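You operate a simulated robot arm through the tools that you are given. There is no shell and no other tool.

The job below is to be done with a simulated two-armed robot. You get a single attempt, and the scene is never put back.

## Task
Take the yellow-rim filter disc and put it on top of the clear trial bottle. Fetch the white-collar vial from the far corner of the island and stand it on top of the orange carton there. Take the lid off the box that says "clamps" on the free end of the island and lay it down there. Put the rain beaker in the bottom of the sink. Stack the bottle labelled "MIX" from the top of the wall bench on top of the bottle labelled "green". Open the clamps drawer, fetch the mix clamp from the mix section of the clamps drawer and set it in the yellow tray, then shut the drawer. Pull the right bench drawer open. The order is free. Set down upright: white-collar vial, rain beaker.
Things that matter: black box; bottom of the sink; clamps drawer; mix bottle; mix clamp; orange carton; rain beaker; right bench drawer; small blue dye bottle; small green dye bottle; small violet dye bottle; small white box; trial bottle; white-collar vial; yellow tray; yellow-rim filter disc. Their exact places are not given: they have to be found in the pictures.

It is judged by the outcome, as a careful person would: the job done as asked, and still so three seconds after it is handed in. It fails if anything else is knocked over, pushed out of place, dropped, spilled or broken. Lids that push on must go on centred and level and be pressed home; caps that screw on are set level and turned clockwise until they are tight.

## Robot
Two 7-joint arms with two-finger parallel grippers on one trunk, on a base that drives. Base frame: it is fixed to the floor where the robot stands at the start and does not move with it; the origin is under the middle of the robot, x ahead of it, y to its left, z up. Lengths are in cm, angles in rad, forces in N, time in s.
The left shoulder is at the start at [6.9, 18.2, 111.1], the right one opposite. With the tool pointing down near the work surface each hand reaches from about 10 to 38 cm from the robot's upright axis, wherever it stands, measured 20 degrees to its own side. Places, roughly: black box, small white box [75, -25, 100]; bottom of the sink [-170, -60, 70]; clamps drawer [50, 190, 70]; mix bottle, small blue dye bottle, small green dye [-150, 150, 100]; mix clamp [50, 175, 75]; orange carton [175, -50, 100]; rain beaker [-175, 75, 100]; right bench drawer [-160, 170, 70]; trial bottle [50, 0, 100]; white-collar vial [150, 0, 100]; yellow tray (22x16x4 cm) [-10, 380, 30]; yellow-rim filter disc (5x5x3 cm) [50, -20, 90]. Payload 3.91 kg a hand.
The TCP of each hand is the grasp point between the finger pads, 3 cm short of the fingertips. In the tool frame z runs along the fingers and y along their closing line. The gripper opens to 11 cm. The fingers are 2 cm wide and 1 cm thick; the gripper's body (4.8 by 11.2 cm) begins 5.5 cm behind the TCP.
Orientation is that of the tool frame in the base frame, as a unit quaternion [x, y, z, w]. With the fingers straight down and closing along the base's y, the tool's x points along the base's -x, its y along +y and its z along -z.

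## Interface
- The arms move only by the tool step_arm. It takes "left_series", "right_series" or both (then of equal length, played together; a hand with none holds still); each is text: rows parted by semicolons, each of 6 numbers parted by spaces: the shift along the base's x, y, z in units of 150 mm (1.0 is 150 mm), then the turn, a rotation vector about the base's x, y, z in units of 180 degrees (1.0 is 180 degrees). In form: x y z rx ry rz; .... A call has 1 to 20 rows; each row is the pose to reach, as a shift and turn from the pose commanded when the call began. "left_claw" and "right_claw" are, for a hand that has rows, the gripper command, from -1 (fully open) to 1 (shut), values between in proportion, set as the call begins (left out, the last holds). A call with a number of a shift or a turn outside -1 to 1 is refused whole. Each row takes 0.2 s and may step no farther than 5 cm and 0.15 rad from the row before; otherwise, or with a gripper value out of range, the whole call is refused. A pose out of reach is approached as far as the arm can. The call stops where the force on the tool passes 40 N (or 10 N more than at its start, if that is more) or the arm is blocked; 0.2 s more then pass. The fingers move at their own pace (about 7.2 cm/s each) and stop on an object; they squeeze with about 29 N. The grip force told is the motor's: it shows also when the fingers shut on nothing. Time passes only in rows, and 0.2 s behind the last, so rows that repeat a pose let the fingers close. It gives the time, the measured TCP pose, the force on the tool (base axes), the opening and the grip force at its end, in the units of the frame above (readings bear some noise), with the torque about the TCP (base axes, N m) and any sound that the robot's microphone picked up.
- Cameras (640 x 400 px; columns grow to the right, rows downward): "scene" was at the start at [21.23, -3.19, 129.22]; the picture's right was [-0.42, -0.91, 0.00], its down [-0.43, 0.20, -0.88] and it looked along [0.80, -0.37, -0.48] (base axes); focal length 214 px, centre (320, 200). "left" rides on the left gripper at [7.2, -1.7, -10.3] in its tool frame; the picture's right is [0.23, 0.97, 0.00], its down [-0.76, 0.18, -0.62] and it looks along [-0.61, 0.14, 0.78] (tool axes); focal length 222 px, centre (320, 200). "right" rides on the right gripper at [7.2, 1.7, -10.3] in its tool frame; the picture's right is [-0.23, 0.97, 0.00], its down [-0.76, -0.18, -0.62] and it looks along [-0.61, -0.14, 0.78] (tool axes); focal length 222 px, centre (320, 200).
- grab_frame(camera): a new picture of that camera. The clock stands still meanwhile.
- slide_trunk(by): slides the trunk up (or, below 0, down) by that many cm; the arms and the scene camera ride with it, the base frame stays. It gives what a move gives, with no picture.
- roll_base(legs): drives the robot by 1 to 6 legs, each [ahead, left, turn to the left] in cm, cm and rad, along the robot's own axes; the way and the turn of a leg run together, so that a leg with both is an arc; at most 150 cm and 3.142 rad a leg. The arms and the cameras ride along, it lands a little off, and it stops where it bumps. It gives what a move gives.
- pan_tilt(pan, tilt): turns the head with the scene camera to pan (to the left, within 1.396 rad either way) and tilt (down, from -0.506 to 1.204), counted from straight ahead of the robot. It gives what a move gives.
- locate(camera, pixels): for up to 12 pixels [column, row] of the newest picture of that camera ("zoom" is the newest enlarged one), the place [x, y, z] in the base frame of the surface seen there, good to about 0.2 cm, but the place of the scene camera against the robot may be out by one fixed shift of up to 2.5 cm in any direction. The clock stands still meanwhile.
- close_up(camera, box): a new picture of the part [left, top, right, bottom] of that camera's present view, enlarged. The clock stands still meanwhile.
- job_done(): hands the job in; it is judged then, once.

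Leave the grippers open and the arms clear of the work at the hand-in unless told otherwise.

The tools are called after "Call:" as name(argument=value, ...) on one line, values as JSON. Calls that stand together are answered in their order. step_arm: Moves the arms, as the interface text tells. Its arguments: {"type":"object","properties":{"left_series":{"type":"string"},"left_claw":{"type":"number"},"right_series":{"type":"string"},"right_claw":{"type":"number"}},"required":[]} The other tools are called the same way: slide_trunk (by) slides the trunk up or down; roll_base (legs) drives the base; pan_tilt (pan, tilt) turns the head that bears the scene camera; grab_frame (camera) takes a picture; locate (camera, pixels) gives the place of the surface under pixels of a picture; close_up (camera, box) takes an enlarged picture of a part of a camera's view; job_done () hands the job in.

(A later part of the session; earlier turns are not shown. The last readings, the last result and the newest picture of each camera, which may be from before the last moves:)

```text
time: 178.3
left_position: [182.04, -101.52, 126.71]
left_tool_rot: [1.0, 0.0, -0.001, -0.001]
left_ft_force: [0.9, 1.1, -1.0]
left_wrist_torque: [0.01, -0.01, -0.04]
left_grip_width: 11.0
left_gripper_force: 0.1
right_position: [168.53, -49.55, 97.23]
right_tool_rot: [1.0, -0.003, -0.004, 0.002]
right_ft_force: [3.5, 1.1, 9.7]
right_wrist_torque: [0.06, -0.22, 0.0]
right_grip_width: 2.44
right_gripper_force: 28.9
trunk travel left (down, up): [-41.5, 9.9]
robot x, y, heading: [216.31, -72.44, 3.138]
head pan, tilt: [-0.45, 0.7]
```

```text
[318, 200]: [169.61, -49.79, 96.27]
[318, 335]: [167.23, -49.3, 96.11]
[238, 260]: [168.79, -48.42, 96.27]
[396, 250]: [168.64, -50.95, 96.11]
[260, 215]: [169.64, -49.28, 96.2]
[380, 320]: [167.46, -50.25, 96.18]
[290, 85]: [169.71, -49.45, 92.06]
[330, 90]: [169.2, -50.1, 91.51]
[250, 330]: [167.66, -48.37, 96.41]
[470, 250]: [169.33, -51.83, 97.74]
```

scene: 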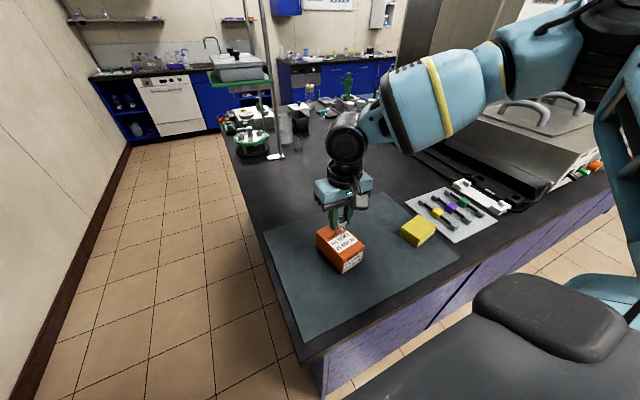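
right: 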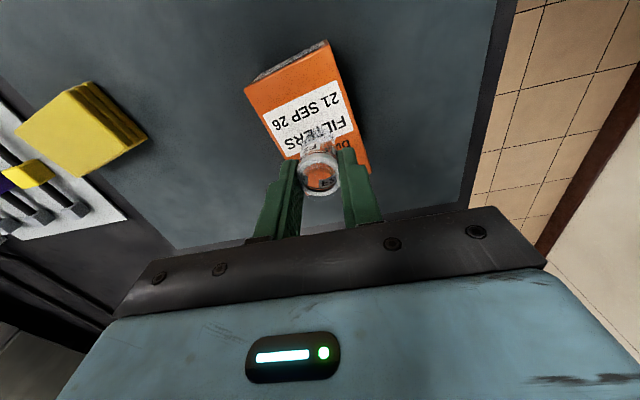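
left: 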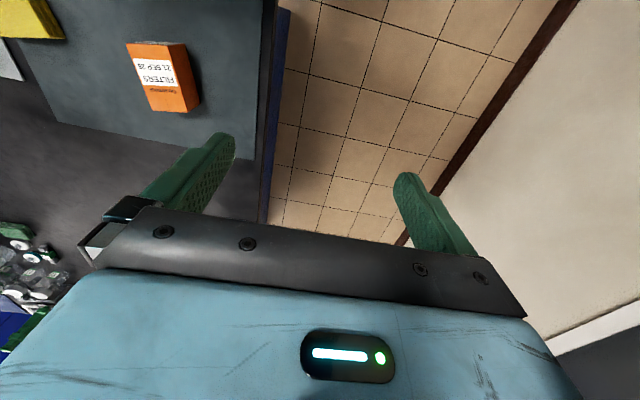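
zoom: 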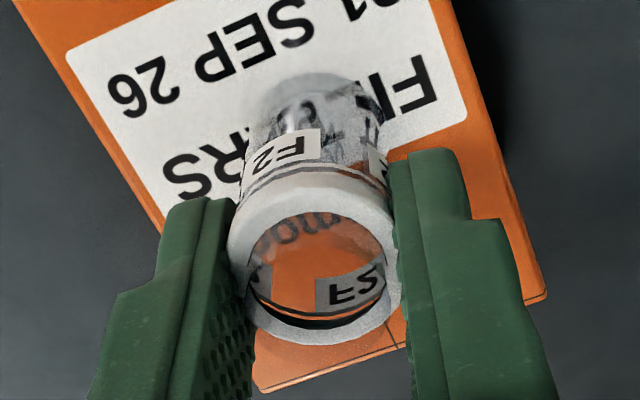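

The ring is within ~4° of level and the base is on the carton. I ease up half a millimetre, then open.

Call:
step_arm(right_series="0 0 0.005 0 0 0;0 0 0.005 0 0 0")

Call:
step_arm(right_series="0 0 0 0 0 0;0 0 0 0 0 0;0 0 0 0 0 0", right_claw=0.1)

Call:
close_up(camera="scene", box=[325, 205, 361, 245])

```text
time: 178.9
left_position: [182.16, -101.59, 126.54]
left_tool_rot: [1.0, -0.001, -0.001, -0.001]
left_ft_force: [-0.4, 0.0, 0.6]
left_wrist_torque: [0.02, -0.01, -0.04]
left_grip_width: 10.98
left_gripper_force: 0.0
right_position: [168.29, -49.6, 97.19]
right_tool_rot: [1.0, -0.002, -0.004, 0.002]
right_ft_force: [2.8, 0.9, 10.7]
right_wrist_torque: [0.04, -0.11, -0.01]
right_grip_width: 2.46
right_gripper_force: 29.1
trunk travel left (down, up): [-41.5, 9.9]
robot x, y, heading: [216.2, -72.96, 3.138]
head pan, tilt: [-0.45, 0.7]
```

```text
time: 179.7
left_position: [181.91, -101.5, 126.64]
left_tool_rot: [1.0, 0.0, -0.001, 0.0]
left_ft_force: [-0.5, -0.2, -0.1]
left_wrist_torque: [-0.04, -0.02, 0.01]
left_grip_width: 11.01
left_gripper_force: 0.1
right_position: [168.33, -49.44, 97.11]
right_tool_rot: [1.0, -0.002, -0.003, 0.002]
right_ft_force: [0.2, -0.2, 0.0]
right_wrist_torque: [-0.07, 0.01, 0.01]
right_grip_width: 4.93
right_gripper_force: 0.1
trunk travel left (down, up): [-41.5, 9.9]
robot x, y, heading: [216.07, -73.01, 3.134]
head pan, tilt: [-0.45, 0.7]
```

```text
10.00 times, centred on (343, 225) of scene
```

zoom: 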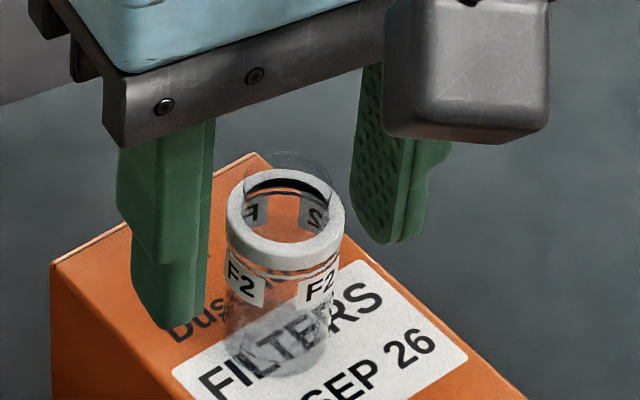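

Vial stands upright. Rise straight up and check.

Call:
step_arm(right_series="0 0 0.1 0 0 0;0 0 0.35 0 0 0;0 0 0.65 0 0 0;0 0 1 0 0 0")

Call:
close_up(camera="scene", box=[290, 180, 400, 290])

```text
refused: row 4 steps farther than a row can; nothing moved
```

```text
3.64 times, centred on (345, 235) of scene
```

zoom: 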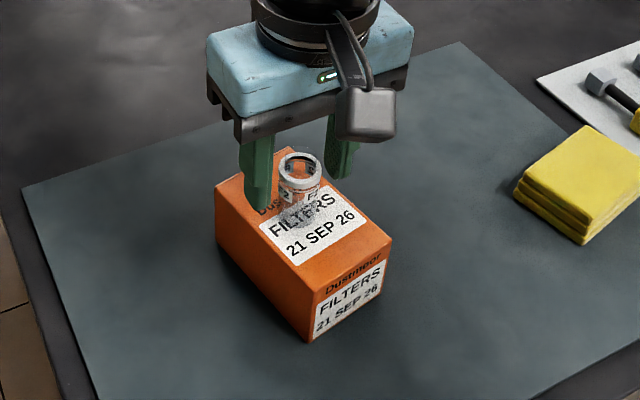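

Call:
step_arm(right_series="0 0 0.1 0 0 0;0 0 0.35 0 0 0;0 0 0.65 0 0 0;0 0 0.95 0 0 0;0 0 1 0 0 0")

Call:
close_up(camera="scene", box=[290, 180, 400, 290])

```text
time: 180.9
left_position: [181.89, -101.58, 126.58]
left_tool_rot: [1.0, -0.001, 0.0, 0.0]
left_ft_force: [0.2, -0.5, 0.4]
left_wrist_torque: [-0.01, 0.01, -0.02]
left_grip_width: 11.01
left_gripper_force: 0.1
right_position: [168.4, -49.52, 111.96]
right_tool_rot: [1.0, -0.002, -0.002, 0.001]
right_ft_force: [-0.7, -0.1, -0.9]
right_wrist_torque: [0.0, -0.01, 0.0]
right_grip_width: 4.95
right_gripper_force: 0.0
trunk travel left (down, up): [-41.5, 9.9]
robot x, y, heading: [216.5, -72.94, 3.142]
head pan, tilt: [-0.45, 0.7]
```

```text
3.64 times, centred on (345, 235) of scene
```

zoom: 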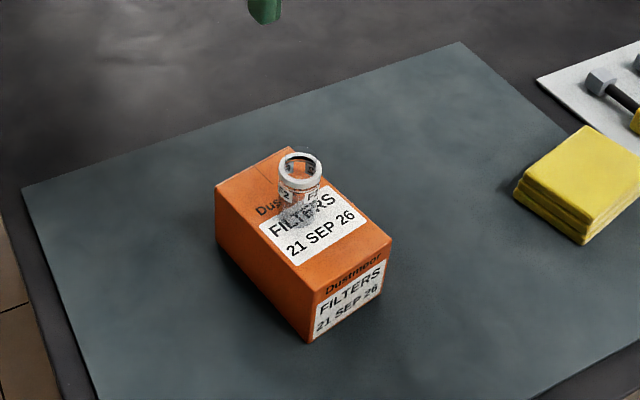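

The vial is in place. Retract both hands a bit for driving, then go back around through the gap.

Call:
step_arm(right_series="0.2 0 0.2 0 0 0;0.45 0 0.4 0 0 0;0.7 0 0.4 0 0 0", left_series="0 0.1 0 0 0 0;0 0.2 0 0 0 0;0 0.3 0 0 0 0", right_claw=-1)

Call:
roll_base(legs=[[0, 32, 0], [32, 0, 0], [0, 18, 0]])

```text
time: 181.7
left_position: [181.97, -96.95, 126.5]
left_tool_rot: [1.0, -0.001, -0.001, -0.001]
left_ft_force: [-0.5, -0.4, -0.3]
left_wrist_torque: [-0.01, 0.02, -0.04]
left_grip_width: 11.01
left_gripper_force: 0.0
right_position: [179.24, -49.6, 118.07]
right_tool_rot: [1.0, -0.002, -0.003, 0.002]
right_ft_force: [0.7, 0.0, 0.7]
right_wrist_torque: [-0.04, 0.02, -0.02]
right_grip_width: 11.0
right_gripper_force: 0.0
trunk travel left (down, up): [-41.5, 9.9]
robot x, y, heading: [216.17, -72.64, 3.14]
head pan, tilt: [-0.45, 0.7]
```

```text
time: 188.6
left_position: [149.75, -146.63, 126.7]
left_tool_rot: [1.0, 0.003, -0.001, -0.001]
left_ft_force: [0.3, -0.2, -0.3]
left_wrist_torque: [-0.02, 0.04, 0.03]
left_grip_width: 11.0
left_gripper_force: 0.0
right_position: [146.59, -99.22, 118.03]
right_tool_rot: [1.0, 0.001, -0.003, 0.001]
right_ft_force: [-0.4, 0.2, 0.3]
right_wrist_torque: [-0.01, -0.01, 0.01]
right_grip_width: 11.02
right_gripper_force: 0.0
trunk travel left (down, up): [-41.5, 9.9]
robot x, y, heading: [183.69, -122.04, -3.139]
head pan, tilt: [-0.45, 0.7]
```

Drive ahead (−x) 203 cm through the gap.

Call:
roll_base(legs=[[103, 0, 0], [100, 0, 0]])

Call:
pan_tilt(pan=0.0, tilt=0.35)

Call:
grab_frame(camera="scene")

Call:
pan_tilt(pan=-0.9, tilt=0.35)

Call:
grab_frame(camera="scene")

```text
time: 198.6
left_position: [-50.88, -147.14, 126.57]
left_tool_rot: [1.0, 0.005, -0.001, -0.001]
left_ft_force: [-0.3, 0.1, 0.5]
left_wrist_torque: [-0.03, -0.03, 0.02]
left_grip_width: 11.01
left_gripper_force: 0.1
right_position: [-54.16, -99.79, 118.11]
right_tool_rot: [1.0, 0.002, -0.005, 0.003]
right_ft_force: [-0.4, -0.4, -0.3]
right_wrist_torque: [0.01, -0.02, 0.05]
right_grip_width: 10.97
right_gripper_force: 0.0
trunk travel left (down, up): [-41.5, 9.9]
robot x, y, heading: [-16.9, -122.32, -3.136]
head pan, tilt: [-0.45, 0.7]
```

```text
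time: 199.5
left_position: [-50.87, -147.22, 126.66]
left_tool_rot: [1.0, 0.004, 0.0, -0.001]
left_ft_force: [-0.5, 0.1, 0.1]
left_wrist_torque: [0.0, 0.03, -0.02]
left_grip_width: 11.01
left_gripper_force: 0.0
right_position: [-54.18, -99.84, 118.01]
right_tool_rot: [1.0, 0.003, -0.003, 0.002]
right_ft_force: [0.0, 0.1, 0.3]
right_wrist_torque: [0.01, -0.01, 0.02]
right_grip_width: 11.01
right_gripper_force: 0.0
trunk travel left (down, up): [-41.5, 9.9]
robot x, y, heading: [-16.7, -122.51, -3.137]
head pan, tilt: [0.0, 0.351]
```

```text
taken
```

scene: 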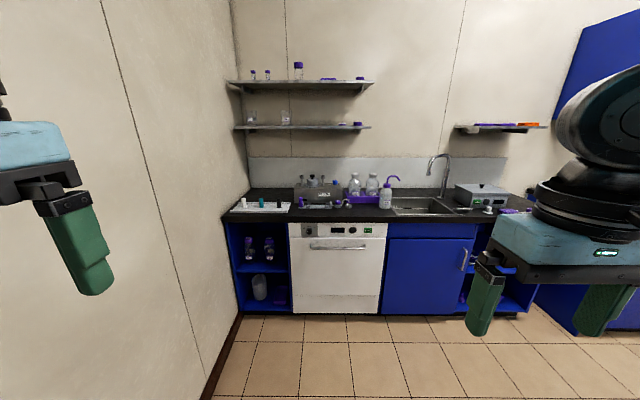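

```text
time: 200.7
left_position: [-50.74, -147.18, 126.54]
left_tool_rot: [1.0, 0.004, -0.001, -0.001]
left_ft_force: [-0.7, -0.3, -0.6]
left_wrist_torque: [-0.02, -0.02, 0.03]
left_grip_width: 11.0
left_gripper_force: 0.0
right_position: [-54.23, -99.81, 118.06]
right_tool_rot: [1.0, 0.003, -0.004, 0.001]
right_ft_force: [0.1, 0.4, 0.7]
right_wrist_torque: [-0.01, 0.02, 0.0]
right_grip_width: 11.01
right_gripper_force: 0.1
trunk travel left (down, up): [-41.5, 9.9]
robot x, y, heading: [-16.57, -122.28, -3.134]
head pan, tilt: [-0.901, 0.351]
```

```text
taken
```

scene: 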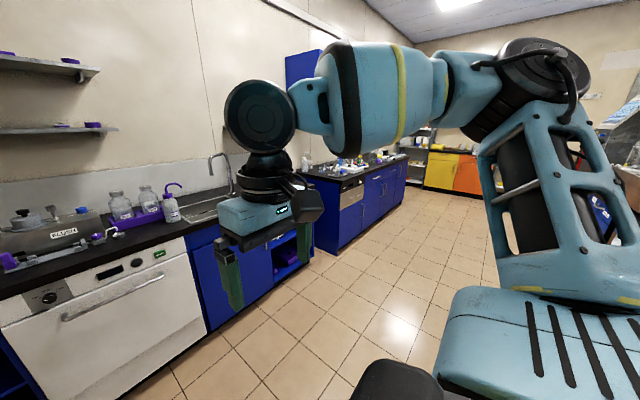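

I see the sink bench, and the other bench to the right. Drive right (+y) 110 and ahead 25, then survey.

Call:
roll_base(legs=[[25, 0, 0], [0, -110, 0]])

Call:
pan_tilt(pan=0.25, tilt=0.45)

Call:
grab_frame(camera="scene")

Call:
pan_tilt(pan=-0.5, tilt=0.45)

Call:
grab_frame(camera="scene")

```text
time: 211.9
left_position: [-76.36, -39.37, 126.53]
left_tool_rot: [1.0, 0.005, -0.001, -0.001]
left_ft_force: [-0.8, 0.9, -0.3]
left_wrist_torque: [-0.04, -0.03, 0.0]
left_grip_width: 11.0
left_gripper_force: 0.1
right_position: [-79.9, 7.98, 118.21]
right_tool_rot: [1.0, 0.004, -0.003, 0.002]
right_ft_force: [0.0, -0.6, 0.9]
right_wrist_torque: [-0.02, 0.0, 0.07]
right_grip_width: 11.01
right_gripper_force: 0.1
trunk travel left (down, up): [-41.5, 9.9]
robot x, y, heading: [-42.52, -15.01, -3.129]
head pan, tilt: [-0.901, 0.351]
```

```text
time: 213.2
left_position: [-76.39, -39.48, 126.59]
left_tool_rot: [1.0, 0.006, -0.001, -0.001]
left_ft_force: [-0.3, 0.4, -0.4]
left_wrist_torque: [-0.01, -0.01, 0.0]
left_grip_width: 11.0
left_gripper_force: 0.0
right_position: [-79.84, 7.95, 118.12]
right_tool_rot: [1.0, 0.005, -0.003, 0.002]
right_ft_force: [-0.5, -0.7, -0.9]
right_wrist_torque: [0.0, 0.0, 0.01]
right_grip_width: 10.97
right_gripper_force: 0.1
trunk travel left (down, up): [-41.5, 9.9]
robot x, y, heading: [-41.9, -14.75, -3.13]
head pan, tilt: [0.25, 0.45]
```

```text
taken
```

scene: 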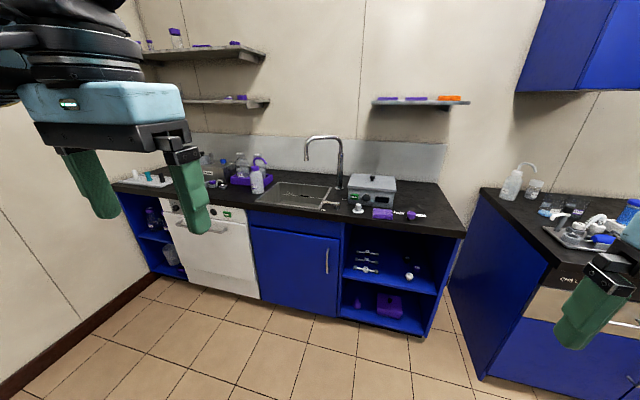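

```text
time: 214.3
left_position: [-76.47, -39.46, 126.52]
left_tool_rot: [1.0, 0.005, -0.001, -0.001]
left_ft_force: [-0.2, 0.9, -0.7]
left_wrist_torque: [-0.03, -0.03, 0.01]
left_grip_width: 11.01
left_gripper_force: 0.1
right_position: [-79.85, 7.99, 118.08]
right_tool_rot: [1.0, 0.004, -0.003, 0.002]
right_ft_force: [-0.5, 0.0, 0.6]
right_wrist_torque: [0.02, 0.01, -0.02]
right_grip_width: 11.0
right_gripper_force: 0.1
trunk travel left (down, up): [-41.5, 9.9]
robot x, y, heading: [-42.06, -14.61, -3.131]
head pan, tilt: [-0.499, 0.45]
```

```text
taken
```

scene: 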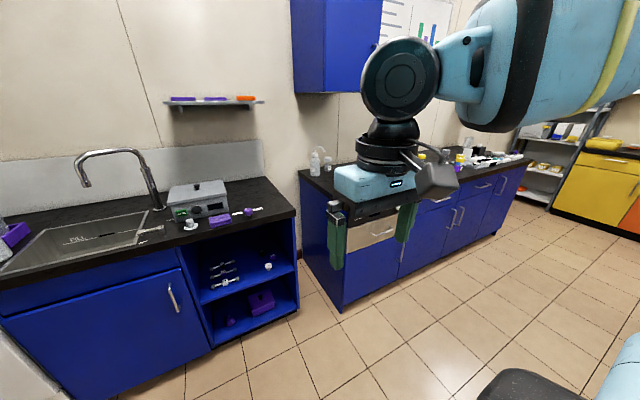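

Return the head to the first view to locate the sink and bench 2 geometry, with a close-up.

Call:
pan_tilt(pan=0.0, tilt=0.45)

Call:
grab_frame(camera="scene")

Call:
close_up(camera="scene", box=[100, 130, 420, 250])

Call:
close_up(camera="scene", box=[380, 120, 640, 290])

```text
time: 215.3
left_position: [-76.47, -39.39, 126.63]
left_tool_rot: [1.0, 0.006, -0.001, -0.002]
left_ft_force: [-0.3, 0.7, -0.3]
left_wrist_torque: [0.03, -0.03, 0.0]
left_grip_width: 10.99
left_gripper_force: 0.0
right_position: [-79.89, 7.97, 118.03]
right_tool_rot: [1.0, 0.004, -0.004, 0.001]
right_ft_force: [0.2, 0.0, 0.1]
right_wrist_torque: [-0.04, 0.0, 0.02]
right_grip_width: 11.0
right_gripper_force: 0.0
trunk travel left (down, up): [-41.5, 9.9]
robot x, y, heading: [-42.33, -14.71, -3.133]
head pan, tilt: [0.0, 0.45]
```

```text
taken
```

scene: 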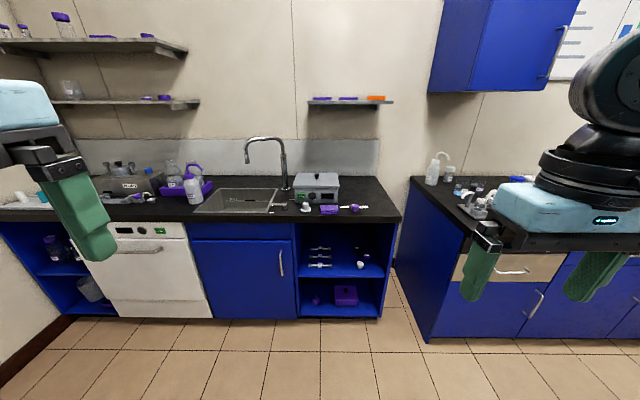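

```text
2.00 times, centred on (260, 190) of scene
```

zoom: 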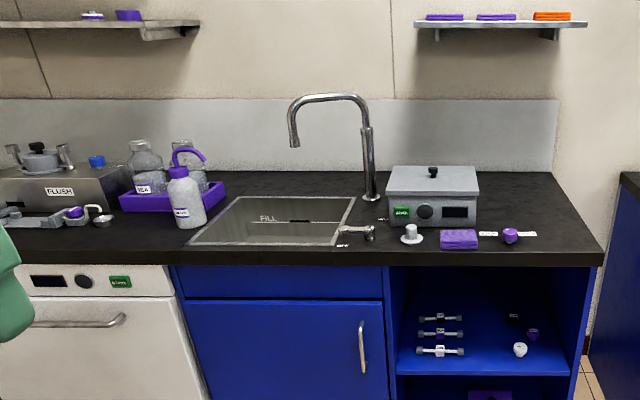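

```text
2.35 times, centred on (510, 205) of scene
```

zoom: 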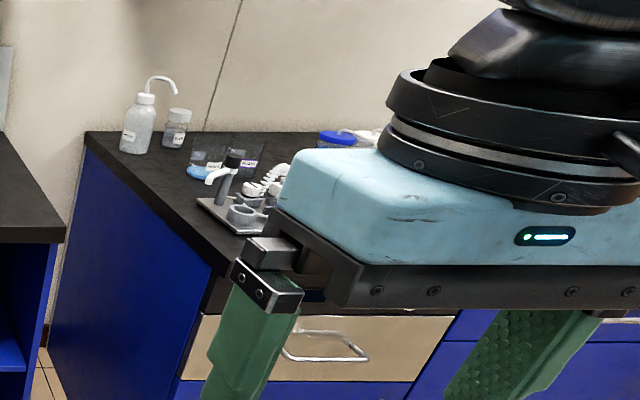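

Call:
locate(camera="scene", pixels=[[235, 203], [196, 210], [271, 212], [215, 190], [276, 190], [247, 162], [285, 170], [240, 222], [400, 218], [412, 180], [445, 235], [320, 320]])

Call:
locate(camera="zoom", pixels=[[135, 130], [172, 130], [200, 170], [235, 150], [250, 165], [215, 210], [245, 215], [90, 135], [225, 270], [150, 85], [270, 185]])

```text
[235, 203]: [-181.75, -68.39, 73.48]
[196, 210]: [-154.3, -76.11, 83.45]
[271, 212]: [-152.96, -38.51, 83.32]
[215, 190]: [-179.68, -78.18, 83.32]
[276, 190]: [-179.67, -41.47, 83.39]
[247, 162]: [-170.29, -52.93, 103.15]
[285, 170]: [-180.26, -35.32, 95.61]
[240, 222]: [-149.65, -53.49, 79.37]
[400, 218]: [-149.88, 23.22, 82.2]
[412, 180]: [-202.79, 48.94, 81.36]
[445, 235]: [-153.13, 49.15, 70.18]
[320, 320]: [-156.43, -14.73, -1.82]
```

```text
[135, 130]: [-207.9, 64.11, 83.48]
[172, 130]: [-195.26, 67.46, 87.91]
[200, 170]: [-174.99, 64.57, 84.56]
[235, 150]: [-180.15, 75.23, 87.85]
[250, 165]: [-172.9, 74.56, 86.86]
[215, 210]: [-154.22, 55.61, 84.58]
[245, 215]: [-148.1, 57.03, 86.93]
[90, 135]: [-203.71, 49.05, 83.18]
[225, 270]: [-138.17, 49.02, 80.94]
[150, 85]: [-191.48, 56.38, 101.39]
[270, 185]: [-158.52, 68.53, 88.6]
```

Sink spans about x -154..-180, y -77..-40. Bench 2 front is at x≈-138. Drive to (-95,45) to look at the beakers.

Call:
roll_base(legs=[[0, -58, 0], [50, 0, 0]])

Call:
pan_tilt(pan=-0.3, tilt=0.6)

Call:
grab_frame(camera="scene")

Call:
grab_frame(camera="right")

```text
time: 223.4
left_position: [-126.74, 17.76, 126.56]
left_tool_rot: [1.0, 0.007, -0.001, -0.001]
left_ft_force: [-0.2, 0.2, 0.5]
left_wrist_torque: [0.01, 0.0, 0.01]
left_grip_width: 11.01
left_gripper_force: 0.1
right_position: [-130.25, 65.2, 118.17]
right_tool_rot: [1.0, 0.007, -0.004, 0.001]
right_ft_force: [0.1, -0.2, -0.7]
right_wrist_torque: [-0.02, -0.02, 0.03]
right_grip_width: 11.03
right_gripper_force: 0.1
trunk travel left (down, up): [-41.5, 9.9]
robot x, y, heading: [-92.92, 42.47, -3.128]
head pan, tilt: [0.0, 0.45]
```

```text
time: 224.2
left_position: [-126.76, 17.82, 126.52]
left_tool_rot: [1.0, 0.006, -0.002, 0.0]
left_ft_force: [0.6, 0.7, 0.6]
left_wrist_torque: [0.03, -0.02, -0.01]
left_grip_width: 10.99
left_gripper_force: 0.0
right_position: [-130.31, 65.11, 118.0]
right_tool_rot: [1.0, 0.006, -0.003, 0.002]
right_ft_force: [0.5, -0.5, 0.3]
right_wrist_torque: [0.01, -0.01, -0.03]
right_grip_width: 10.98
right_gripper_force: 0.1
trunk travel left (down, up): [-41.5, 9.9]
robot x, y, heading: [-93.01, 42.72, -3.133]
head pan, tilt: [-0.3, 0.6]
```

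```text
taken
```

scene: 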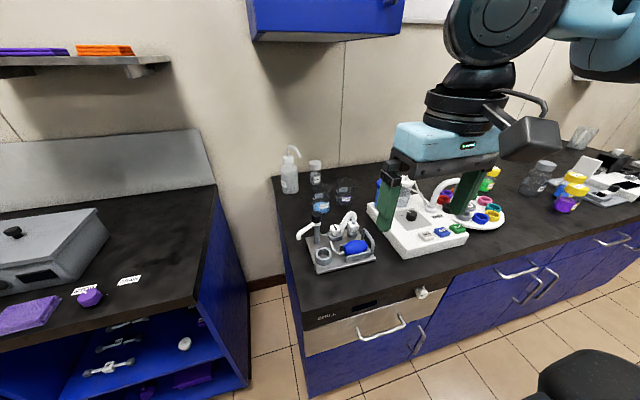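

```text
taken
```

right: 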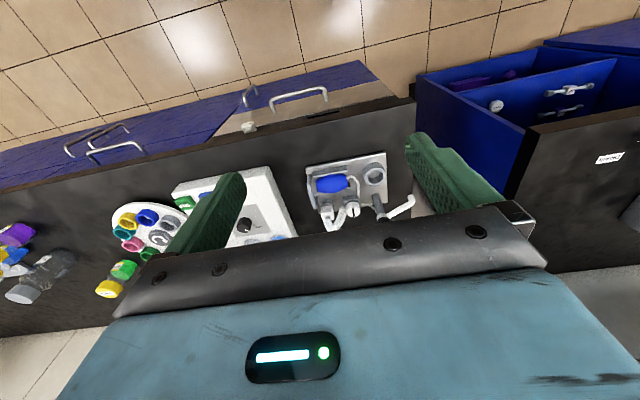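

Call:
close_up(camera="scene", box=[270, 140, 400, 280])

Call:
locate(camera="scene", pixels=[[290, 195], [315, 172], [320, 205], [343, 185], [343, 200], [340, 258], [310, 262], [375, 240], [335, 180], [250, 30], [275, 180]])

```text
2.86 times, centred on (335, 210) of scene
```

zoom: 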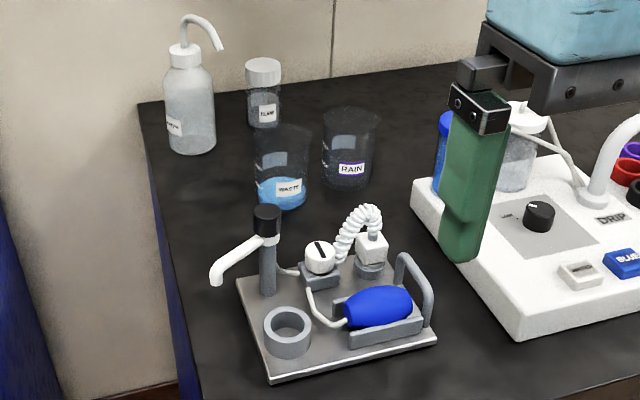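

```text
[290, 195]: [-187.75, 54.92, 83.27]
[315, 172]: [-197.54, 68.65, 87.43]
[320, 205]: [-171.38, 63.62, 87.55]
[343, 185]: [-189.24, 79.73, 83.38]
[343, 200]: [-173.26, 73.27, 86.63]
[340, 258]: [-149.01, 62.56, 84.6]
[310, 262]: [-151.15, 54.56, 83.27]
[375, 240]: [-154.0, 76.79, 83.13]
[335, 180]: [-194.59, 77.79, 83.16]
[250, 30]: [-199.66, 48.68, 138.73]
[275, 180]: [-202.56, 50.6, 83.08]
```

RAIN beaker is the right one at about (-176,74). I go to a turned stance for the right arm: y≈76, x≈-106, turned left 0.74.

Call:
roll_base(legs=[[0, -33, 0], [12, 0, 0], [0, 0, 0.74]])

Call:
grab_frame(camera="right")

Call:
pan_tilt(pan=-0.6, tilt=0.6)

Call:
grab_frame(camera="scene")

```text
time: 230.4
left_position: [-113.29, 33.86, 126.57]
left_tool_rot: [0.929, 0.371, -0.001, -0.001]
left_ft_force: [0.5, 0.2, 0.2]
left_wrist_torque: [0.0, 0.01, 0.0]
left_grip_width: 10.99
left_gripper_force: 0.0
right_position: [-148.06, 66.05, 118.13]
right_tool_rot: [0.928, 0.372, -0.002, 0.002]
right_ft_force: [-0.2, 0.7, -0.3]
right_wrist_torque: [0.0, -0.02, -0.04]
right_grip_width: 10.99
right_gripper_force: 0.2
trunk travel left (down, up): [-41.5, 9.9]
robot x, y, heading: [-105.31, 75.03, -2.374]
head pan, tilt: [-0.3, 0.6]
```

```text
taken
```

right: 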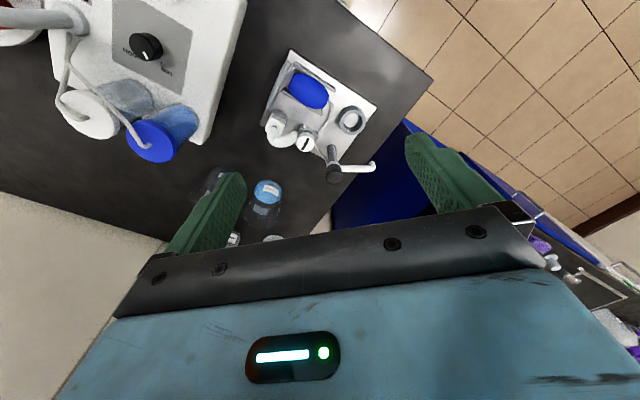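

```text
time: 231.2
left_position: [-113.18, 33.86, 126.61]
left_tool_rot: [0.928, 0.372, -0.001, 0.0]
left_ft_force: [-0.2, 0.4, 0.3]
left_wrist_torque: [-0.01, 0.0, 0.03]
left_grip_width: 11.03
left_gripper_force: 0.1
right_position: [-148.08, 66.09, 118.06]
right_tool_rot: [0.928, 0.372, -0.002, 0.004]
right_ft_force: [-0.4, -1.0, -0.2]
right_wrist_torque: [0.0, 0.02, -0.02]
right_grip_width: 10.99
right_gripper_force: 0.1
trunk travel left (down, up): [-41.5, 9.9]
robot x, y, heading: [-105.19, 75.55, -2.376]
head pan, tilt: [-0.6, 0.6]
```

```text
taken
```

scene: 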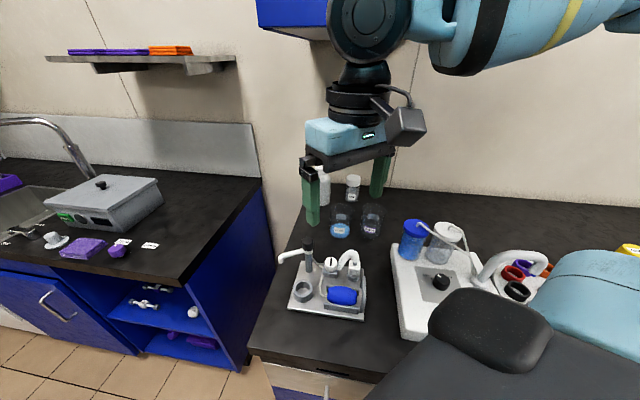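

Move the right hand toward above the beakers at z≈112 for a measuring view.

Call:
step_arm(right_series="-0.25 0.05 -0.1 0 0 0;-0.5 0.1 -0.2 0 0 0;-0.75 0.2 -0.3 0 0 0;-1 0.3 -0.4 0 0 0")

Call:
grab_frame(camera="right")

```text
time: 232.2
left_position: [-113.26, 33.95, 126.57]
left_tool_rot: [0.928, 0.372, -0.001, -0.001]
left_ft_force: [-0.9, -0.4, 0.6]
left_wrist_torque: [-0.04, 0.0, -0.01]
left_grip_width: 10.99
left_gripper_force: 0.1
right_position: [-163.25, 70.74, 111.72]
right_tool_rot: [0.928, 0.372, -0.001, 0.003]
right_ft_force: [-0.1, -1.0, -0.3]
right_wrist_torque: [0.0, 0.01, -0.02]
right_grip_width: 11.01
right_gripper_force: 0.1
trunk travel left (down, up): [-41.5, 9.9]
robot x, y, heading: [-105.32, 75.28, -2.383]
head pan, tilt: [-0.6, 0.6]
```

```text
taken
```

right: 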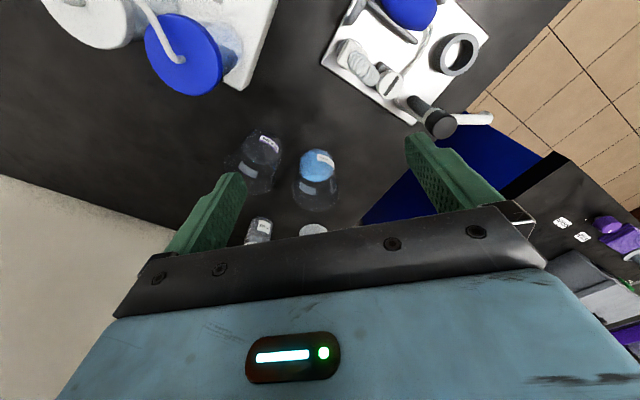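

Call:
close_up(camera="right", box=[200, 100, 360, 230])

```text
3.08 times, centred on (280, 165) of right
```

zoom: 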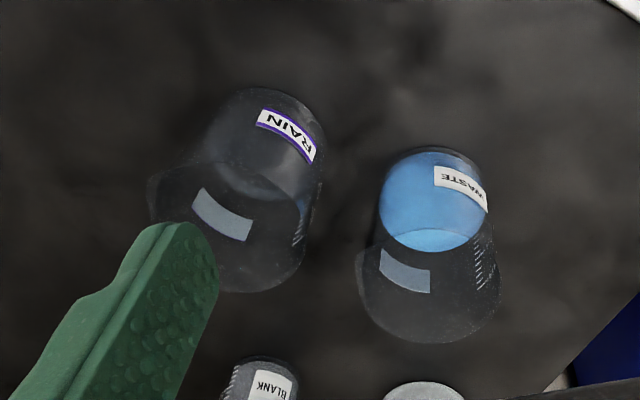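

Call:
locate(camera="zoom", pixels=[[285, 135], [225, 212], [270, 118], [305, 158], [155, 200], [300, 240], [235, 290], [240, 165], [320, 150], [430, 195], [405, 270], [425, 340]])

```text
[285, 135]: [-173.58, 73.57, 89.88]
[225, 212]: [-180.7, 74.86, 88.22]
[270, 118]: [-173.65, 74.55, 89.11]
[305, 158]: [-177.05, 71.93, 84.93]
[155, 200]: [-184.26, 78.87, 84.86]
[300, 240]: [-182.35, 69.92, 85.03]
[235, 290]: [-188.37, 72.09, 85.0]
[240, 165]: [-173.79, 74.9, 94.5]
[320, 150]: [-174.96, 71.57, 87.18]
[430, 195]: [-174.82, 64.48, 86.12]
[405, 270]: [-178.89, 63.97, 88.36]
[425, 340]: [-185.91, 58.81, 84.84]
```

RAIN beaker centre ≈(-177.1,74.4), radius 3.6, rim z 94.5. Check DRIP bottles and other neighbours' heights.

Call:
locate(camera="right", pixels=[[190, 55], [160, 70], [215, 80], [100, 20], [258, 225], [313, 228], [440, 125], [300, 205]])

```text
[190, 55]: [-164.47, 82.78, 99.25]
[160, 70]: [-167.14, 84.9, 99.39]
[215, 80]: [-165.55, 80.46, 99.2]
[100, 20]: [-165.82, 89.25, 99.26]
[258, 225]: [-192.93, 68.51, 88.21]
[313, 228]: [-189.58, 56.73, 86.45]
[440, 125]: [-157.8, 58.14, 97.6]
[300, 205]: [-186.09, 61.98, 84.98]
```

All clear. Move over the beaker's centre, then down to TCP z 91.5.

Call:
step_arm(right_series="-0.25 0.06 0 0 0 0;-0.5 0.12 0 0 0 0;-0.75 0.19 -0.05 0 0 0;-0.923 0.247 -0.2 0 0 0;-0.923 0.247 -0.45 0 0 0")

Call:
grab_frame(camera="right")

Call:
grab_frame(camera="scene")

```text
time: 233.4
left_position: [-113.25, 33.98, 126.55]
left_tool_rot: [0.928, 0.373, -0.001, 0.0]
left_ft_force: [0.7, -0.6, 0.4]
left_wrist_torque: [0.01, 0.01, 0.01]
left_grip_width: 11.03
left_gripper_force: 0.1
right_position: [-177.22, 74.29, 105.25]
right_tool_rot: [0.929, 0.371, -0.003, 0.003]
right_ft_force: [-0.7, 0.8, -0.2]
right_wrist_torque: [-0.01, 0.01, 0.01]
right_grip_width: 11.02
right_gripper_force: 0.1
trunk travel left (down, up): [-41.5, 9.9]
robot x, y, heading: [-105.04, 75.35, -2.381]
head pan, tilt: [-0.6, 0.6]
```

```text
taken
```

right: 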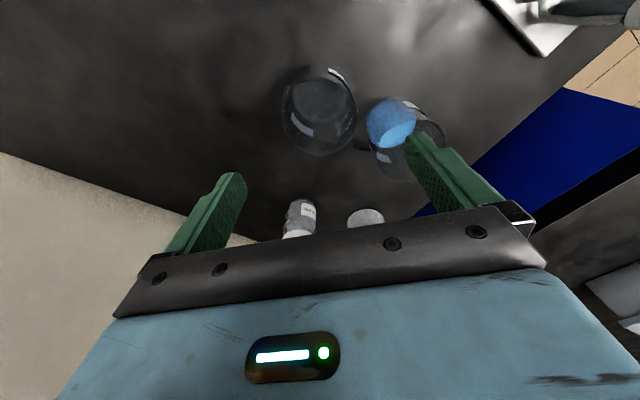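

```text
taken
```

scene: 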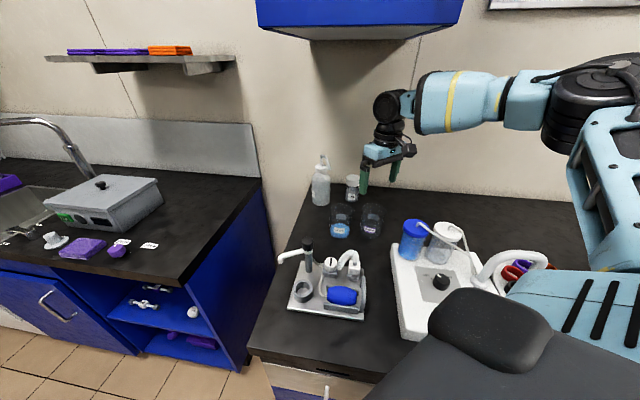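

Check the waste beaker's edge against the right finger's path.

Call:
close_up(camera="right", box=[260, 50, 460, 190])

Call:
locate(camera="right", pixels=[[390, 115], [375, 110], [408, 108], [375, 130], [395, 160], [430, 125], [335, 72], [303, 130], [290, 100], [355, 110], [320, 155]])

```text
2.86 times, centred on (360, 120) of right
```

zoom: 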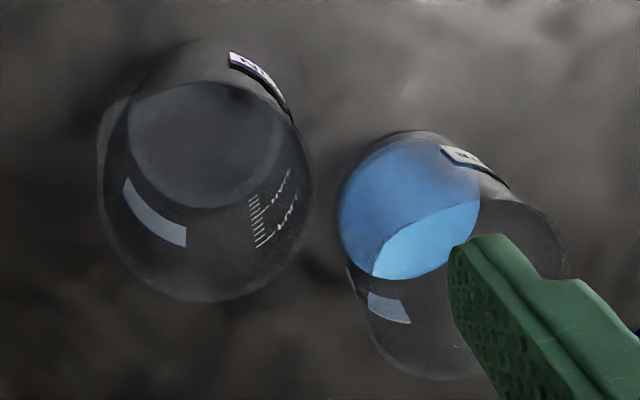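

```text
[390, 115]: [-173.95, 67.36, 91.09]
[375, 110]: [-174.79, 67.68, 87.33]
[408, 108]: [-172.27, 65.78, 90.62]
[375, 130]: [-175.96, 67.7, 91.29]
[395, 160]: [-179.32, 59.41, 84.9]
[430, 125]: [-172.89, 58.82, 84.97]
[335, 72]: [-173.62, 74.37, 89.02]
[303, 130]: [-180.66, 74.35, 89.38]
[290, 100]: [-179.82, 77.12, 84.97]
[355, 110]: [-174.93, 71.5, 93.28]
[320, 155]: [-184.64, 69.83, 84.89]
```

Rain centre (-177.15,74.3), waste edge 1.8+ cm from the finger. Set opening 9.6 cm and lower to z 91.5.

Call:
step_arm(right_series="0.004 0 -0.2 0 0 0;0.004 0 -0.45 0 0 0;0.004 0 -0.7 0 0 0;0.004 0 -0.917 0 0 0", right_claw=-0.745)

Call:
grab_frame(camera="right")

```text
time: 234.4
left_position: [-113.35, 33.87, 126.67]
left_tool_rot: [0.928, 0.372, -0.002, -0.001]
left_ft_force: [-0.3, 0.4, 0.0]
left_wrist_torque: [0.01, 0.01, 0.01]
left_grip_width: 11.0
left_gripper_force: 0.1
right_position: [-176.9, 74.57, 91.51]
right_tool_rot: [0.928, 0.371, -0.002, 0.003]
right_ft_force: [-0.5, 0.2, 0.9]
right_wrist_torque: [0.01, -0.01, 0.04]
right_grip_width: 9.58
right_gripper_force: 0.1
trunk travel left (down, up): [-41.5, 9.9]
robot x, y, heading: [-105.12, 74.76, -2.374]
head pan, tilt: [-0.6, 0.6]
```

```text
taken
```

right: 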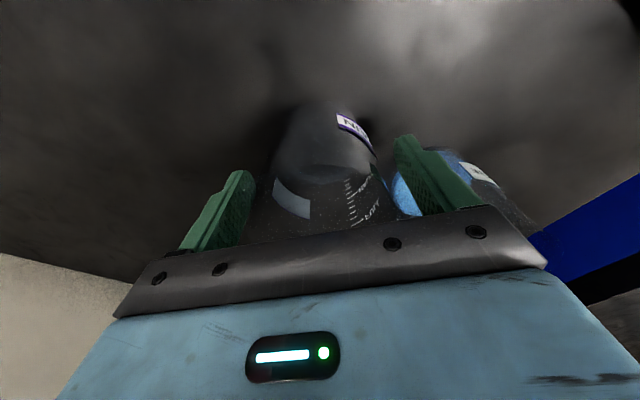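

Centred. Close on the beaker.

Call:
step_arm(right_series="0 0 0 0 0 0;0 0 0 0 0 0;0 0 0 0 0 0", right_claw=1)

Call:
step_arm(right_series="0 0 0.05 0 0 0;0 0 0.2 0 0 0;0 0 0.45 0 0 0;0 0 0.75 0 0 0;0 0 1 0 0 0")

Call:
grab_frame(camera="right")

Call:
grab_frame(camera="scene")

```text
time: 235.2
left_position: [-113.23, 33.98, 126.57]
left_tool_rot: [0.928, 0.372, -0.002, -0.001]
left_ft_force: [0.2, -0.3, 0.0]
left_wrist_torque: [-0.01, 0.0, -0.02]
left_grip_width: 10.98
left_gripper_force: 0.1
right_position: [-176.74, 74.54, 91.52]
right_tool_rot: [0.929, 0.371, -0.002, 0.003]
right_ft_force: [1.0, -0.2, -0.1]
right_wrist_torque: [0.02, 0.02, 0.0]
right_grip_width: 6.76
right_gripper_force: 28.5
trunk travel left (down, up): [-41.5, 9.9]
robot x, y, heading: [-105.27, 75.28, -2.381]
head pan, tilt: [-0.6, 0.6]
```

```text
time: 236.4
left_position: [-113.09, 33.92, 126.7]
left_tool_rot: [0.928, 0.372, -0.001, -0.001]
left_ft_force: [0.0, 0.4, 0.4]
left_wrist_torque: [0.0, -0.07, 0.01]
left_grip_width: 10.99
left_gripper_force: 0.0
right_position: [-176.65, 74.26, 106.67]
right_tool_rot: [0.929, 0.371, -0.002, 0.003]
right_ft_force: [-0.4, 0.4, -1.2]
right_wrist_torque: [0.03, 0.02, 0.0]
right_grip_width: 6.76
right_gripper_force: 29.5
trunk travel left (down, up): [-41.5, 9.9]
robot x, y, heading: [-105.32, 75.58, -2.379]
head pan, tilt: [-0.6, 0.6]
```

```text
taken
```

right: 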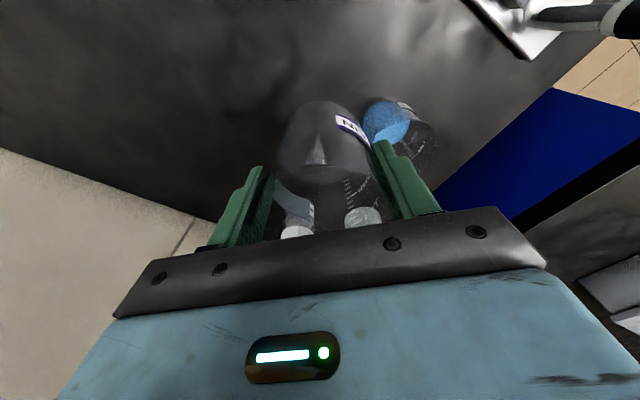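

```text
taken
```

scene: 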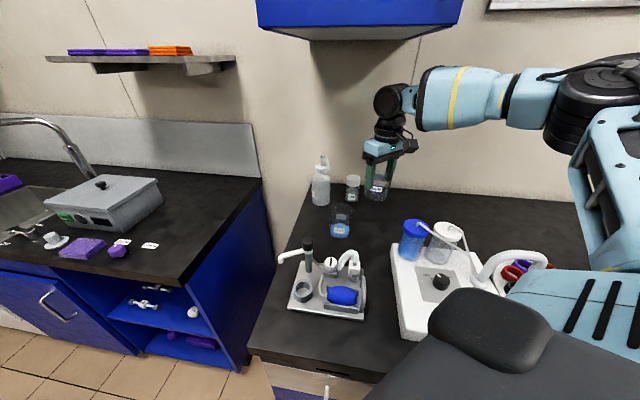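

Beaker in hand. Retract it toward the robot at height and then turn back and drive to the sink.

Call:
step_arm(right_series="0.2 -0.05 0.15 0 0 0;0.45 -0.1 0.3 0 0 0;0.7 -0.15 0.45 0 0 0;0.95 -0.2 0.6 0 0 0")

Call:
step_arm(right_series="0.25 -0.1 0.1 0 0 0;0.5 -0.2 0.1 0 0 0;0.75 -0.3 0.1 0 0 0")

Call:
roll_base(legs=[[0, 0, -0.76], [-18, 0, 0]])

Call:
pan_tilt(pan=0.6, tilt=0.5)

Call:
grab_frame(camera="scene")

```text
time: 237.4
left_position: [-113.06, 33.97, 126.48]
left_tool_rot: [0.928, 0.372, -0.001, -0.001]
left_ft_force: [0.5, -0.1, -0.1]
left_wrist_torque: [-0.02, -0.01, 0.01]
left_grip_width: 10.97
left_gripper_force: 0.1
right_position: [-162.45, 71.46, 115.5]
right_tool_rot: [0.929, 0.371, -0.003, 0.003]
right_ft_force: [-0.5, -0.6, -1.9]
right_wrist_torque: [0.01, 0.03, 0.0]
right_grip_width: 6.75
right_gripper_force: 28.7
trunk travel left (down, up): [-41.5, 9.9]
robot x, y, heading: [-105.11, 75.13, -2.377]
head pan, tilt: [-0.6, 0.6]
```

```text
time: 238.2
left_position: [-113.08, 33.85, 126.51]
left_tool_rot: [0.928, 0.372, -0.002, -0.001]
left_ft_force: [0.5, 0.2, 0.7]
left_wrist_torque: [0.0, 0.0, -0.01]
left_grip_width: 11.0
left_gripper_force: 0.0
right_position: [-151.17, 66.73, 116.77]
right_tool_rot: [0.928, 0.372, -0.004, 0.002]
right_ft_force: [-0.1, -0.1, -0.9]
right_wrist_torque: [0.01, 0.05, 0.01]
right_grip_width: 6.73
right_gripper_force: 28.9
trunk travel left (down, up): [-41.5, 9.9]
robot x, y, heading: [-105.46, 75.0, -2.375]
head pan, tilt: [-0.6, 0.6]
```

```text
time: 241.7
left_position: [-121.75, 50.72, 126.6]
left_tool_rot: [1.0, 0.004, -0.001, -0.001]
left_ft_force: [-0.4, -0.3, 0.2]
left_wrist_torque: [-0.02, -0.01, -0.03]
left_grip_width: 10.95
left_gripper_force: 0.1
right_position: [-126.91, 100.79, 116.93]
right_tool_rot: [1.0, 0.001, -0.004, 0.002]
right_ft_force: [-0.2, 0.3, -1.3]
right_wrist_torque: [-0.01, 0.01, -0.01]
right_grip_width: 6.71
right_gripper_force: 29.1
trunk travel left (down, up): [-41.5, 9.9]
robot x, y, heading: [-87.24, 75.33, -3.136]
head pan, tilt: [-0.6, 0.6]
```

```text
time: 243.1
left_position: [-121.89, 50.79, 126.6]
left_tool_rot: [1.0, 0.003, -0.001, -0.002]
left_ft_force: [0.4, 0.8, 0.2]
left_wrist_torque: [0.0, -0.01, -0.01]
left_grip_width: 10.99
left_gripper_force: 0.0
right_position: [-126.92, 100.78, 116.77]
right_tool_rot: [1.0, 0.002, -0.003, 0.001]
right_ft_force: [-0.4, -0.2, -0.9]
right_wrist_torque: [0.03, -0.02, 0.01]
right_grip_width: 6.73
right_gripper_force: 29.2
trunk travel left (down, up): [-41.5, 9.9]
robot x, y, heading: [-87.92, 74.95, -3.137]
head pan, tilt: [0.6, 0.499]
```

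```text
taken
```

scene: 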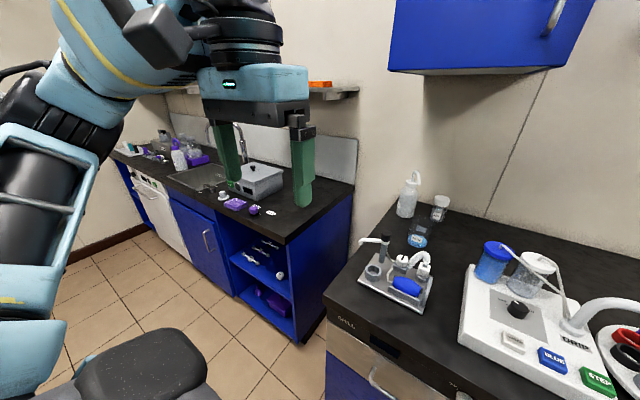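

Drive left (−y) 158 cm to face the sink.

Call:
roll_base(legs=[[0, 100, 0], [0, 55, 0]])

Call:
pan_tilt(pan=-0.2, tilt=0.55)

Call:
grab_frame(camera="scene")

```text
time: 257.2
left_position: [-118.72, -105.29, 126.56]
left_tool_rot: [1.0, 0.012, -0.002, -0.001]
left_ft_force: [-0.2, 0.0, 0.3]
left_wrist_torque: [-0.01, 0.04, -0.02]
left_grip_width: 10.97
left_gripper_force: 0.1
right_position: [-124.69, -55.42, 116.83]
right_tool_rot: [1.0, 0.011, -0.004, 0.002]
right_ft_force: [-0.2, -0.1, -0.8]
right_wrist_torque: [0.02, -0.02, -0.02]
right_grip_width: 6.7
right_gripper_force: 28.9
trunk travel left (down, up): [-41.5, 9.9]
robot x, y, heading: [-84.99, -79.94, -3.119]
head pan, tilt: [0.6, 0.499]
```

```text
time: 258.3
left_position: [-118.78, -105.3, 126.48]
left_tool_rot: [1.0, 0.012, -0.001, -0.001]
left_ft_force: [-0.2, 0.0, 0.0]
left_wrist_torque: [-0.02, -0.02, 0.02]
left_grip_width: 11.03
left_gripper_force: 0.1
right_position: [-124.73, -55.31, 116.86]
right_tool_rot: [1.0, 0.01, -0.004, 0.002]
right_ft_force: [0.5, 0.3, -1.0]
right_wrist_torque: [-0.05, 0.01, -0.01]
right_grip_width: 6.74
right_gripper_force: 28.8
trunk travel left (down, up): [-41.5, 9.9]
robot x, y, heading: [-85.13, -79.82, -3.113]
head pan, tilt: [-0.201, 0.55]
```

```text
taken
```

scene: 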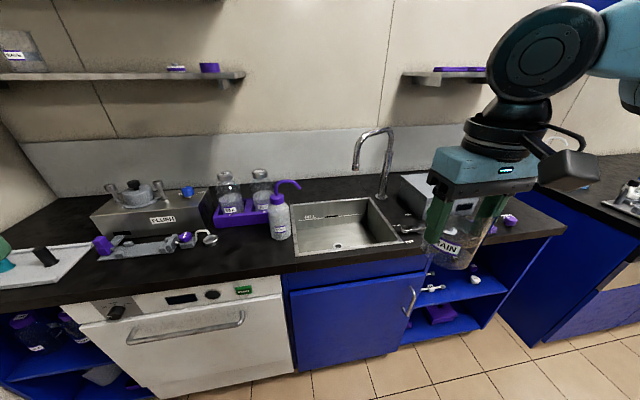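

Call:
locate(camera="scene", pixels=[[297, 253], [405, 240], [371, 198], [293, 207], [340, 235], [320, 245], [370, 235], [356, 165], [385, 132], [383, 195], [278, 215], [290, 184]])

Call:
close_up(camera="scene", box=[250, 110, 430, 270])

```text
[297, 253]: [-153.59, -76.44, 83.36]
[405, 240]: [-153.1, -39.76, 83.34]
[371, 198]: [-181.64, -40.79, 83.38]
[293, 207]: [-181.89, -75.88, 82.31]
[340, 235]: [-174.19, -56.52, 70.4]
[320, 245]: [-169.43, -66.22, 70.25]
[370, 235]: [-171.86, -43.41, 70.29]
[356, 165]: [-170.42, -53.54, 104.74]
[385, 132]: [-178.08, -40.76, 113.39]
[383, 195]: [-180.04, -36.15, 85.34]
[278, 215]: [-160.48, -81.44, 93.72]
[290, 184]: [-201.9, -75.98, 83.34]
```

```text
2.50 times, centred on (340, 190) of scene
```

zoom: 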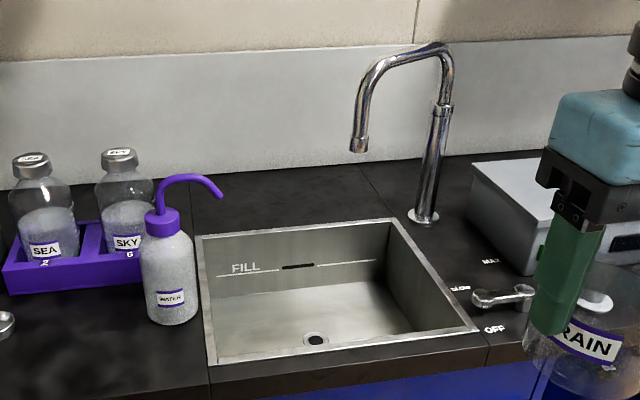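

Sink floor z≈72, rim 85; spout tip at (-170.4,-53.5,106). Check the wash-bottle's nozzle position, then take a stance turned right so the forearm avoids the faucet.

Call:
locate(camera="scene", pixels=[[299, 186], [296, 182], [280, 183], [277, 193], [338, 245], [283, 235]])

Call:
roll_base(legs=[[0, 22, 0], [0, 0, -0.36]])

```text
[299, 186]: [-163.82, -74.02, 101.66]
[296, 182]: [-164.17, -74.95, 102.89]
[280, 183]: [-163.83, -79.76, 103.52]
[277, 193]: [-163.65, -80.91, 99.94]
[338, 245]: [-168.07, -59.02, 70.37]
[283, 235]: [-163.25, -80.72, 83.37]
```

```text
time: 262.0
left_position: [-124.88, -114.2, 126.5]
left_tool_rot: [0.986, -0.167, 0.0, -0.001]
left_ft_force: [-0.2, -0.3, 0.1]
left_wrist_torque: [0.03, -0.02, 0.01]
left_grip_width: 11.0
left_gripper_force: 0.0
right_position: [-112.96, -65.37, 116.88]
right_tool_rot: [0.986, -0.168, -0.003, 0.001]
right_ft_force: [0.1, -0.2, -0.4]
right_wrist_torque: [0.02, -0.02, 0.04]
right_grip_width: 6.75
right_gripper_force: 29.2
trunk travel left (down, up): [-41.5, 9.9]
robot x, y, heading: [-84.58, -102.4, 2.804]
head pan, tilt: [-0.201, 0.55]
```

Drive diagonally to the sink: ahead 32, left 9.

Call:
roll_base(legs=[[32, 9, 0]])

Call:
pan_tilt(pan=-0.1, tilt=0.75)

Call:
grab_frame(camera="scene")

```text
time: 264.2
left_position: [-158.51, -111.74, 126.45]
left_tool_rot: [0.986, -0.166, -0.001, -0.001]
left_ft_force: [-0.1, -0.5, 0.1]
left_wrist_torque: [-0.01, -0.04, -0.02]
left_grip_width: 11.0
left_gripper_force: 0.0
right_position: [-146.52, -62.97, 116.81]
right_tool_rot: [0.986, -0.169, -0.004, 0.001]
right_ft_force: [-0.5, -0.2, -1.0]
right_wrist_torque: [-0.02, -0.01, 0.0]
right_grip_width: 6.73
right_gripper_force: 29.0
trunk travel left (down, up): [-41.5, 9.9]
robot x, y, heading: [-118.43, -99.92, 2.807]
head pan, tilt: [-0.201, 0.55]
```

```text
time: 264.9
left_position: [-158.42, -111.8, 126.5]
left_tool_rot: [0.986, -0.167, 0.0, -0.001]
left_ft_force: [-0.7, 0.1, 0.0]
left_wrist_torque: [0.0, -0.03, -0.01]
left_grip_width: 11.0
left_gripper_force: 0.1
right_position: [-146.46, -62.86, 116.86]
right_tool_rot: [0.986, -0.169, -0.005, 0.001]
right_ft_force: [0.1, -1.0, -1.1]
right_wrist_torque: [0.03, 0.01, -0.03]
right_grip_width: 6.75
right_gripper_force: 28.7
trunk travel left (down, up): [-41.5, 9.9]
robot x, y, heading: [-118.28, -99.91, 2.802]
head pan, tilt: [-0.099, 0.75]
```

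```text
taken
```

scene: 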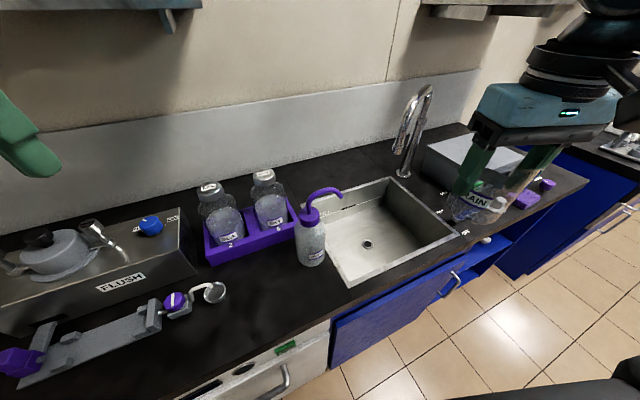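

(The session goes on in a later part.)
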